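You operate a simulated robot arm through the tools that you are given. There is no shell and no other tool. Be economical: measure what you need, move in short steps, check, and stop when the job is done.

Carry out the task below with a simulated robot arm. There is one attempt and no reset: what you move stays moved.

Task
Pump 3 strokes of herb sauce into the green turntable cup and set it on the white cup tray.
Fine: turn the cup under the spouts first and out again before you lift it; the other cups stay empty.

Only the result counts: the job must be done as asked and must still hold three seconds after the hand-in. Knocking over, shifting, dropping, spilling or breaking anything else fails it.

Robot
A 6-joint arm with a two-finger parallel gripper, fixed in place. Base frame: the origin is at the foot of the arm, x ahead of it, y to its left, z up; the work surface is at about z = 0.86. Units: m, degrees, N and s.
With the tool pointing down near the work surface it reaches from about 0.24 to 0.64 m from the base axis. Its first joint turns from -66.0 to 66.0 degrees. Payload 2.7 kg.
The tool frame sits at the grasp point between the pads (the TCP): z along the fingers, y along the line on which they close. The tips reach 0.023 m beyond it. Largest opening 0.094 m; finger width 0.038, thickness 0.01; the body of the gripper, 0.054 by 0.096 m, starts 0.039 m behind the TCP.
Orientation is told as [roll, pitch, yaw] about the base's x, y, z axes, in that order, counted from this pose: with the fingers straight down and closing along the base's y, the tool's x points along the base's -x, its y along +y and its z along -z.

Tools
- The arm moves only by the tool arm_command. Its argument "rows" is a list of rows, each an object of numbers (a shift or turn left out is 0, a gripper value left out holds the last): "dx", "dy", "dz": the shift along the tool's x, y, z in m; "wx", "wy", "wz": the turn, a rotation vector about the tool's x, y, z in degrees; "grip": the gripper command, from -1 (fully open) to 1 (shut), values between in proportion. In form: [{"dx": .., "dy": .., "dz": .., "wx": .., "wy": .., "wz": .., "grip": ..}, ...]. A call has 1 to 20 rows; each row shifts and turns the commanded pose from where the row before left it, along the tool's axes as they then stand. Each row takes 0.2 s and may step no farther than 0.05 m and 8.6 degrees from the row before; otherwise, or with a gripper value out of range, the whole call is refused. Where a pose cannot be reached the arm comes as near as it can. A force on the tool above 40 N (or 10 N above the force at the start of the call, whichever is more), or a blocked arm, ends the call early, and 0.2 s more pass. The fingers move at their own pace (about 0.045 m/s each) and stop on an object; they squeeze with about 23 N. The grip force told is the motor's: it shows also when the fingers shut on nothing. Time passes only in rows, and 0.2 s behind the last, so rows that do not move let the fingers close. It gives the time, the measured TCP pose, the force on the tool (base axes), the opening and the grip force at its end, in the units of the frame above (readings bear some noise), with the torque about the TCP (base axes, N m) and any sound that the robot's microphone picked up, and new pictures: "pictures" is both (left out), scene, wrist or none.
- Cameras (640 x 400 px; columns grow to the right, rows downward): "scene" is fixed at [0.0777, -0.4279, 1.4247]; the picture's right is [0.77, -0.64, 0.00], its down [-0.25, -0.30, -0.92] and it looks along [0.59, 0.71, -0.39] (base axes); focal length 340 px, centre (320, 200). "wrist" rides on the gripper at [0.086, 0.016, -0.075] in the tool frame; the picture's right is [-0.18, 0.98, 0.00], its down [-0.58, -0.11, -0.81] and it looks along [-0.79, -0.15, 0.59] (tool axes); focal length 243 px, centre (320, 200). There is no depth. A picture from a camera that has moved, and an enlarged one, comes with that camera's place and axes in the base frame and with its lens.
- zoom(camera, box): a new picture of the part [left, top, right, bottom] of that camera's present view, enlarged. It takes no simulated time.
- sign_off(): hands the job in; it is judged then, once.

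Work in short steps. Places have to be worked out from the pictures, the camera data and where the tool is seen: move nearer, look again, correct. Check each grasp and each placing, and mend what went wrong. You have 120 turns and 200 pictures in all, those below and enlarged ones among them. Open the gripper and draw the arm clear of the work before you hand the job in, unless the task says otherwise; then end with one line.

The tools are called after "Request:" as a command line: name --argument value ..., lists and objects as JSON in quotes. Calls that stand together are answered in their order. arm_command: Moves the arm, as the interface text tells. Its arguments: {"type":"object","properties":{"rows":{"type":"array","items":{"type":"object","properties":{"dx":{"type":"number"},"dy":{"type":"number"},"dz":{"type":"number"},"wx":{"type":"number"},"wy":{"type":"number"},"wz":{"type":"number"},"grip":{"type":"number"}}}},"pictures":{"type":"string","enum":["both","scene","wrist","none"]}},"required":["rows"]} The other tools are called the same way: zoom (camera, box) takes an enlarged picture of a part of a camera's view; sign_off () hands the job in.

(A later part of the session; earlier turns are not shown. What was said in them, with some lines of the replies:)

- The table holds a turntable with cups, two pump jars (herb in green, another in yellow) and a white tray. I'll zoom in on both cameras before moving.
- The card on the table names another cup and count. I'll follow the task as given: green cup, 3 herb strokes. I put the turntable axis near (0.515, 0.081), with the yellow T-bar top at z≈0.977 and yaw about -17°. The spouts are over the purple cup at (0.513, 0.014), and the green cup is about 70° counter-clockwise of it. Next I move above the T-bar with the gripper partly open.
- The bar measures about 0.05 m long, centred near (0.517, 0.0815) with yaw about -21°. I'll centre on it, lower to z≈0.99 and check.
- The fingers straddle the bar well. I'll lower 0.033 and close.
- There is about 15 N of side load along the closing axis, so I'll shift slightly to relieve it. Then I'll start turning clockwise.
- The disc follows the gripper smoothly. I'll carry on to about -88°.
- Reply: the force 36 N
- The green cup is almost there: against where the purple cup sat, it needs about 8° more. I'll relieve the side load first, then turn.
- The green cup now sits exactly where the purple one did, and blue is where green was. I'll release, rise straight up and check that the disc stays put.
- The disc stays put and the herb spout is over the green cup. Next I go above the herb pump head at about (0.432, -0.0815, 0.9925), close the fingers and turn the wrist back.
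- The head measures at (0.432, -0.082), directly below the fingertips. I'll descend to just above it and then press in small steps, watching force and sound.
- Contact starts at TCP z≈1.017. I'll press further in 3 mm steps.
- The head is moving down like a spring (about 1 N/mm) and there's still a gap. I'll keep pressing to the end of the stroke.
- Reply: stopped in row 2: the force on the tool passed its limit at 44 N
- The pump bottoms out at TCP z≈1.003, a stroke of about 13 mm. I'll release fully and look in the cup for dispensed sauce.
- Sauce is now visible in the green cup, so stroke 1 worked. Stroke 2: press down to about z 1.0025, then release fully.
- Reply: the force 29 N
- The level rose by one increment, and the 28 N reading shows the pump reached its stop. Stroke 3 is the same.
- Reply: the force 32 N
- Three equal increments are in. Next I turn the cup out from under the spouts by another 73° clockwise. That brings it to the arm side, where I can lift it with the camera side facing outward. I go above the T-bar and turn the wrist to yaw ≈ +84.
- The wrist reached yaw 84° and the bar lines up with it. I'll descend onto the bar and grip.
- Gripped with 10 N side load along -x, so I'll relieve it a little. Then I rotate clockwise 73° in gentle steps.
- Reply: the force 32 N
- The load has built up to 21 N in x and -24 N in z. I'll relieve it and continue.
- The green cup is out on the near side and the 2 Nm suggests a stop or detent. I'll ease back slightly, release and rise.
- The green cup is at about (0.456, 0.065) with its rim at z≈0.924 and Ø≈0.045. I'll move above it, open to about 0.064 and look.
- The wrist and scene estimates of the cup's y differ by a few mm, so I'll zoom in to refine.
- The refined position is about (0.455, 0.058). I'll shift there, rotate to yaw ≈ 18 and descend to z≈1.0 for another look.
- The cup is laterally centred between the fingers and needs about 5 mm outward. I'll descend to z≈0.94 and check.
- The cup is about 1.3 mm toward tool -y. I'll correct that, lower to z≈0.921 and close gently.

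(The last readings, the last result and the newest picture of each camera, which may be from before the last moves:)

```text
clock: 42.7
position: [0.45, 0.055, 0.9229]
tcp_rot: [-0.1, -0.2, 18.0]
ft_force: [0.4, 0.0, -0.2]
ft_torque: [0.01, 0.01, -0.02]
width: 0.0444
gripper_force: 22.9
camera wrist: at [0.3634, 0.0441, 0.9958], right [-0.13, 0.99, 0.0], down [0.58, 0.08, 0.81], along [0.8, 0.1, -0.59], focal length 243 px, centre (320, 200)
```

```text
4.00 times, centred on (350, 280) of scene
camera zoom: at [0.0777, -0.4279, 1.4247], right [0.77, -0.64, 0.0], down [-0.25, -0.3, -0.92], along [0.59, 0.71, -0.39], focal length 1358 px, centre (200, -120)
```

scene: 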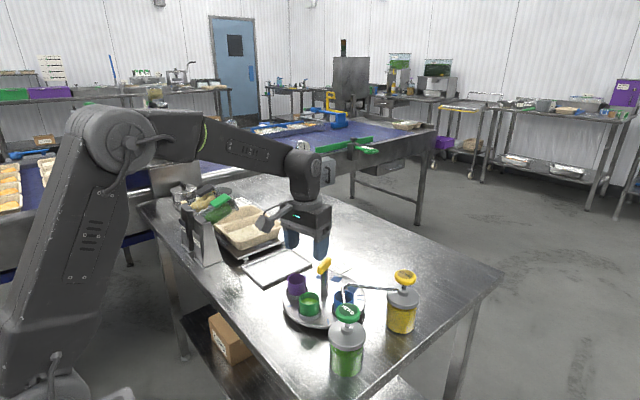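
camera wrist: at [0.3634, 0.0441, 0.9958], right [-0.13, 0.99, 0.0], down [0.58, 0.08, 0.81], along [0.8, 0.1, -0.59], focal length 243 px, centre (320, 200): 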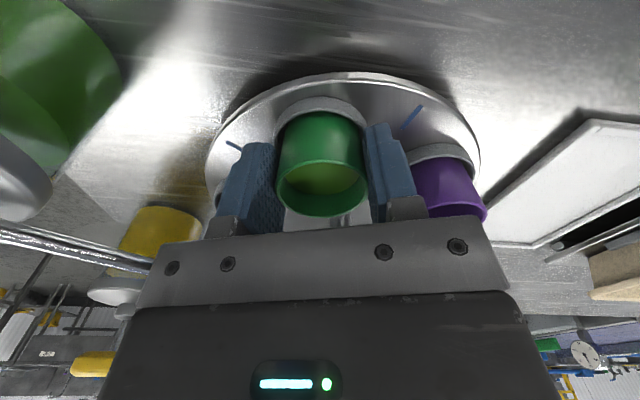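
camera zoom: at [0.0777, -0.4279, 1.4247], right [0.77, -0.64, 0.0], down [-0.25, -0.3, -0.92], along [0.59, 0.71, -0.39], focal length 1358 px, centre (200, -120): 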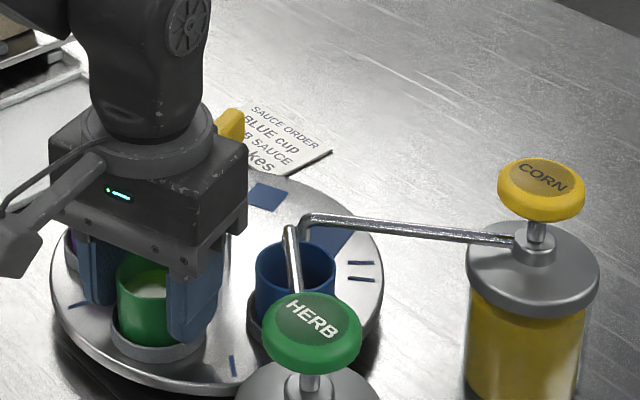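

It's gripped at 0.0444 with no side load. I'll lift slowly straight up.

Request:
arm_command --rows '[{"grip": 0.6}, {"dz": -0.005}, {"dz": -0.01}, {"dz": -0.015}, {"dz": -0.02}, {"dz": -0.02}, {"dz": -0.02}, {"dz": -0.02}, {}]' --pictures "wrist"

Request:
zoom --camera "scene" --box '[220, 200, 430, 330]'

```text
clock: 44.7
position: [0.4497, 0.0557, 1.0332]
tcp_rot: [-0.1, -0.2, 18.1]
ft_force: [-0.4, -0.1, -0.5]
ft_torque: [0.04, -0.01, 0.0]
width: 0.0442
gripper_force: 23.2
camera wrist: at [0.3627, 0.0448, 1.1059], right [-0.13, 0.99, 0.0], down [0.58, 0.08, 0.81], along [0.8, 0.1, -0.59], focal length 243 px, centre (320, 200)
```

wrist: 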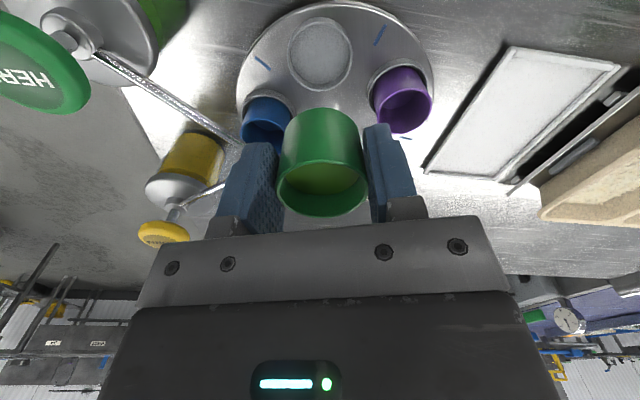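

```text
3.05 times, centred on (325, 265) of scene
camera zoom: at [0.0777, -0.4279, 1.4247], right [0.77, -0.64, 0.0], down [-0.25, -0.3, -0.92], along [0.59, 0.71, -0.39], focal length 1035 px, centre (305, 2)
```

zoom: 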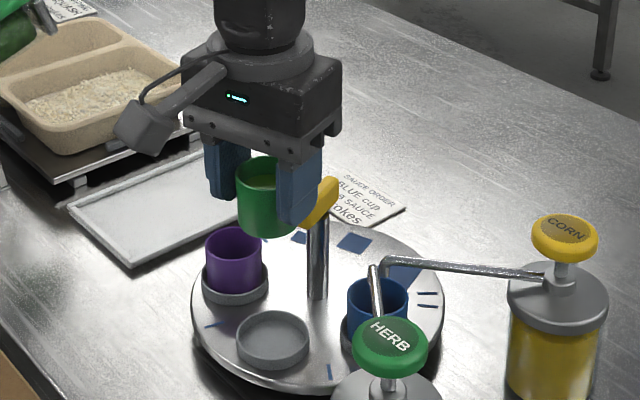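

The lift was clean and the other cups are undisturbed. The tray spans roughly x 0.434–0.595, y 0.23–0.335. I'll carry the cup level to about (0.495, 0.275).

Request:
arm_command --rows '[{"dx": -0.005, "dy": 0.0087}, {"dx": -0.0105, "dy": 0.0183}, {"dx": -0.0137, "dy": 0.0239}, {"dx": -0.0137, "dy": 0.0239}, {"dx": -0.0137, "dy": 0.0239}, {"dx": -0.0137, "dy": 0.0239}, {"dx": -0.0137, "dy": 0.0239}, {"dx": -0.0137, "dy": 0.0239}, {"dx": -0.0085, "dy": 0.0147}, {"dx": -0.0033, "dy": 0.0067}, {}]'

Request:
zoom --camera "scene" --box '[200, 190, 360, 290]'

```text
clock: 47.1
position: [0.4931, 0.2733, 1.0342]
tcp_rot: [-0.1, -0.2, 18.1]
ft_force: [-0.5, -0.3, -0.8]
ft_torque: [0.0, -0.01, -0.01]
width: 0.0444
gripper_force: 23.6
camera wrist: at [0.4069, 0.2613, 1.1061], right [-0.13, 0.99, 0.0], down [0.58, 0.08, 0.81], along [0.8, 0.1, -0.59], focal length 243 px, centre (320, 200)
```

scene: 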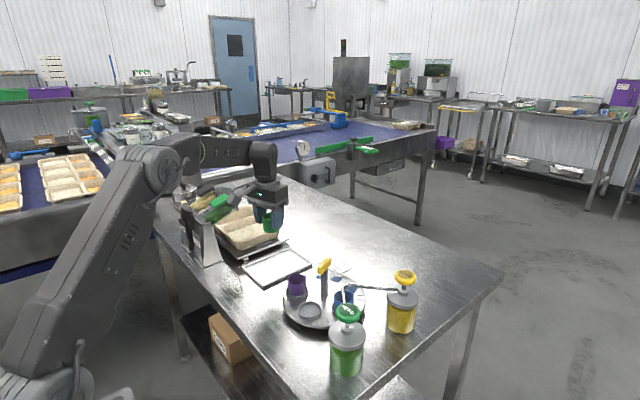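
wrist: 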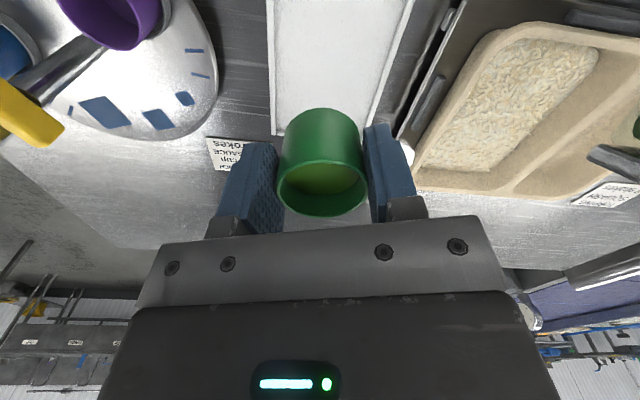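

```text
4.00 times, centred on (280, 240) of scene
camera zoom: at [0.0778, -0.4279, 1.4247], right [0.77, -0.64, 0.0], down [-0.25, -0.3, -0.92], along [0.59, 0.71, -0.39], focal length 1358 px, centre (480, 40)
```

zoom: 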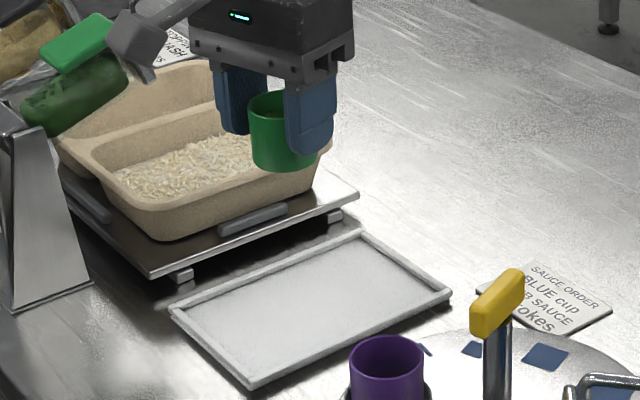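

The tray spans x 0.434–0.604, y 0.23–0.343, so the cup is well over it. I'll lower to z≈0.918 and check.

Request:
arm_command --rows '[{"dx": -0.005, "dy": 0.003, "dz": 0.02}, {"dz": 0.025}, {"dz": 0.025}, {"dz": 0.02}, {"dz": 0.015}, {"dz": 0.01}, {}]' --pictures "wrist"

Request:
zoom --camera "scene" --box '[200, 190, 360, 290]'

```text
clock: 48.7
position: [0.4991, 0.2776, 0.9171]
tcp_rot: [-0.1, -0.3, 18.0]
ft_force: [0.6, -0.6, -0.6]
ft_torque: [-0.01, 0.03, -0.03]
width: 0.0445
gripper_force: 23.5
camera wrist: at [0.412, 0.2656, 0.9907], right [-0.13, 0.99, 0.0], down [0.58, 0.08, 0.81], along [0.8, 0.1, -0.59], focal length 243 px, centre (320, 200)
```

wrist: 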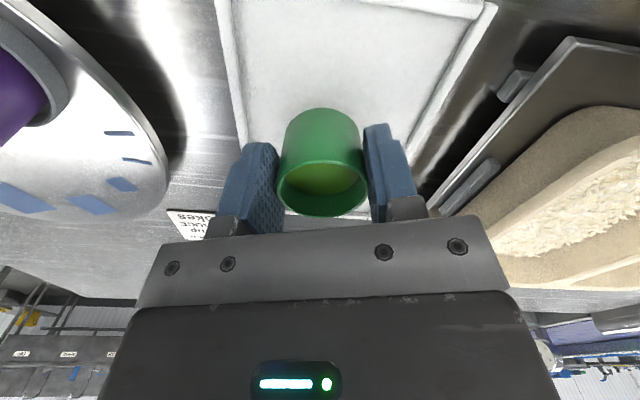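

```text
4.00 times, centred on (280, 240) of scene
camera zoom: at [0.0777, -0.4279, 1.4247], right [0.77, -0.64, 0.0], down [-0.25, -0.3, -0.92], along [0.59, 0.71, -0.39], focal length 1358 px, centre (480, 40)
```

zoom: 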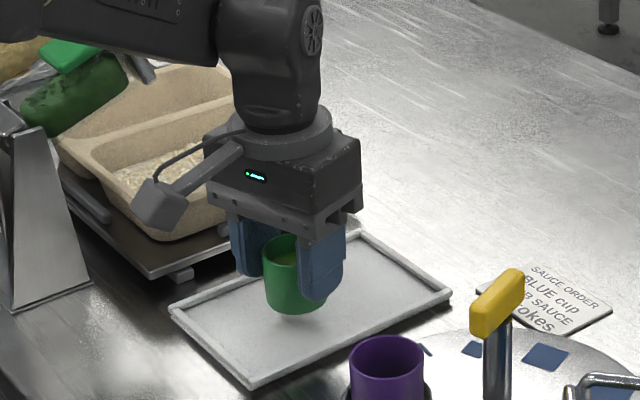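

The cup is a centimetre or so above the tray. I'll lower in 2 mm steps until contact.

Request:
arm_command --rows '[{"dz": 0.003}, {"dz": 0.002}, {"dz": 0.002}, {"dz": 0.002}, {}]' --pictures "none"

Request:
zoom --camera "scene" --box '[240, 230, 320, 280]'

```text
clock: 49.9
position: [0.4981, 0.2767, 0.908]
tcp_rot: [-0.1, -0.2, 18.0]
ft_force: [0.2, -0.1, -0.3]
ft_torque: [0.0, -0.01, 0.0]
width: 0.0445
gripper_force: 22.6
```

```text
8.00 times, centred on (280, 255) of scene
camera zoom: at [0.0777, -0.4279, 1.4247], right [0.77, -0.64, 0.0], down [-0.25, -0.3, -0.92], along [0.59, 0.71, -0.39], focal length 2716 px, centre (640, -240)
```

zoom: 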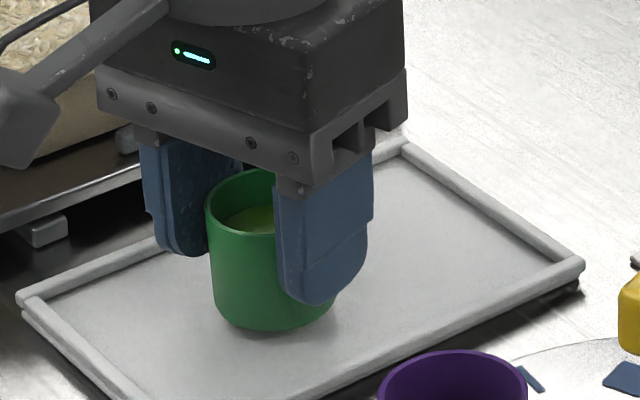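

Very near the tray floor. I'll lower another few 1 mm steps until a contact force shows.

Request:
arm_command --rows '[{"dz": 0.001}, {"dz": 0.001}, {"dz": 0.001}, {}]' --pictures "none"

```text
clock: 50.9
position: [0.4992, 0.2764, 0.9058]
tcp_rot: [-0.1, -0.2, 18.0]
ft_force: [0.2, 0.1, -0.4]
ft_torque: [-0.01, 0.02, -0.02]
width: 0.0443
gripper_force: 23.1
```

Request:
arm_command --rows '[{"dz": 0.001}, {"dz": 0.001}, {"dz": 0.001}, {}]' --pictures "none"

Request:
zoom --camera "scene" --box '[240, 230, 320, 280]'

```text
clock: 51.9
position: [0.4978, 0.2771, 0.9032]
tcp_rot: [-0.1, -0.2, 17.9]
ft_force: [0.3, 0.1, -0.7]
ft_torque: [0.01, -0.01, 0.0]
width: 0.0441
gripper_force: 22.6
```

```text
8.00 times, centred on (280, 255) of scene
camera zoom: at [0.0777, -0.4279, 1.4247], right [0.77, -0.64, 0.0], down [-0.25, -0.3, -0.92], along [0.59, 0.71, -0.39], focal length 2716 px, centre (640, -240)
```

zoom: 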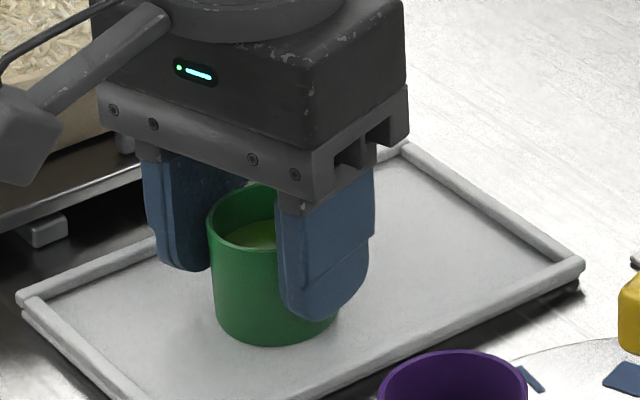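

Request:
arm_command --rows '[{"dz": 0.001}, {"dz": 0.001}, {"dz": 0.001}, {}]' --pictures "none"

```text
clock: 52.9
position: [0.5, 0.2771, 0.9025]
tcp_rot: [0.0, -0.5, 17.9]
ft_force: [-0.1, -2.3, 15.8]
ft_torque: [0.0, -0.04, -0.03]
width: 0.0443
gripper_force: 23.0
```

Contact (16 N up), so the cup is on the tray floor. I'll ease up 1 mm, open moderately and rise clear.

Request:
arm_command --rows '[{"dz": -0.001}, {"grip": 0.0}, {"grip": -0.1}, {"grip": -0.25}, {"grip": -0.3}, {}]' --pictures "wrist"

Request:
zoom --camera "scene" --box '[240, 230, 320, 280]'

```text
clock: 54.3
position: [0.4985, 0.2778, 0.9001]
tcp_rot: [0.0, -0.3, 17.9]
ft_force: [0.6, 0.0, 0.8]
ft_torque: [0.0, 0.0, 0.0]
width: 0.0612
gripper_force: 0.1
camera wrist: at [0.4118, 0.2654, 0.9741], right [-0.13, 0.99, 0.0], down [0.58, 0.08, 0.81], along [0.8, 0.1, -0.59], focal length 243 px, centre (320, 200)
```

wrist: 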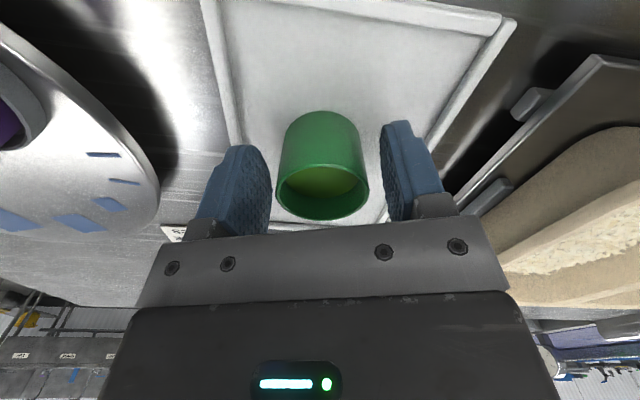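

```text
8.00 times, centred on (280, 255) of scene
camera zoom: at [0.0777, -0.4279, 1.4247], right [0.77, -0.64, 0.0], down [-0.25, -0.3, -0.92], along [0.59, 0.71, -0.39], focal length 2716 px, centre (640, -240)
```

zoom: 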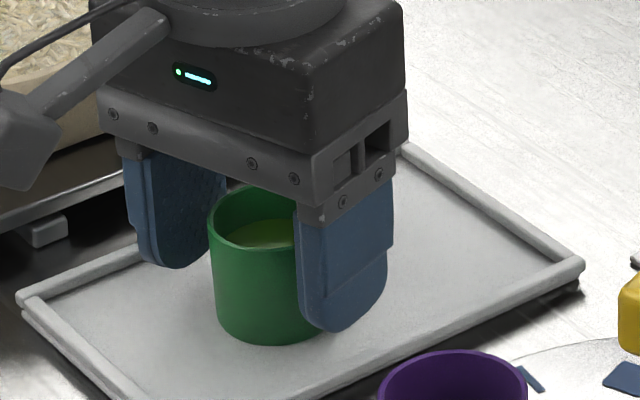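

The cup stands free between the fingers. I'll rise straight up and back away, then open fully.

Request:
arm_command --rows '[{"dz": -0.015}, {"dz": -0.03}, {"dz": -0.045}, {"dz": -0.045}, {"dz": -0.045}, {"dz": -0.045, "dx": 0.02, "grip": -1}, {"dx": 0.045}, {"dx": 0.045}, {}, {}]'

Request:
zoom --camera "scene" --box '[200, 210, 440, 360]'

```text
clock: 56.5
position: [0.3933, 0.2434, 1.1249]
tcp_rot: [-0.1, -0.2, 18.0]
ft_force: [-0.4, 0.0, 0.2]
ft_torque: [0.05, 0.0, 0.02]
width: 0.094
gripper_force: 0.0
camera wrist: at [0.3059, 0.2313, 1.1983], right [-0.13, 0.99, 0.0], down [0.58, 0.08, 0.81], along [0.8, 0.1, -0.59], focal length 243 px, centre (320, 200)
```

scene: 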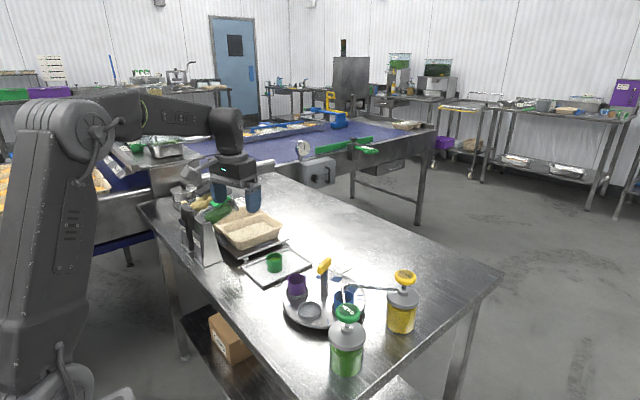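
wrist: 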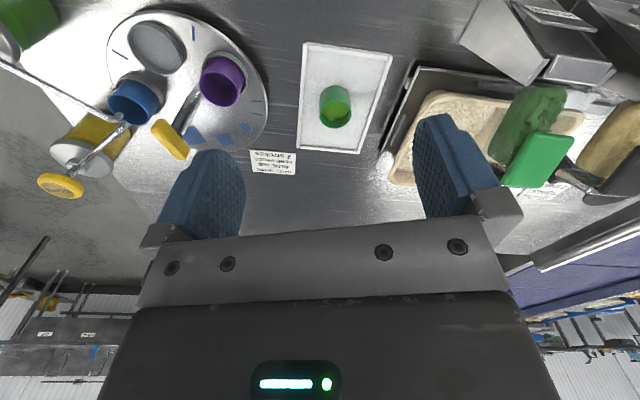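

```text
2.67 times, centred on (320, 285) of scene
camera zoom: at [0.0777, -0.4279, 1.4247], right [0.77, -0.64, 0.0], down [-0.25, -0.3, -0.92], along [0.59, 0.71, -0.39], focal length 905 px, centre (320, -27)
```

zoom: 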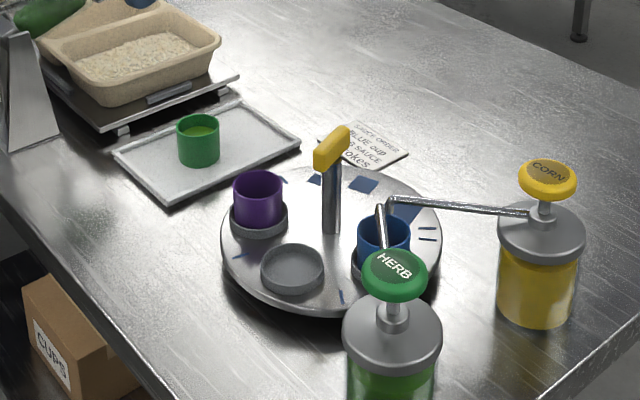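

The cup stands upright on the white tray, the other cups are empty, and the arm is clear with the gripper open. I'm handing in.

Request:
sign_off

```text
The job is handed in.
```

I pumped three strokes of herb sauce into the green cup and turned it out from under the spouts before lifting it. It now stands upright on the white tray, and the other cups look empty.
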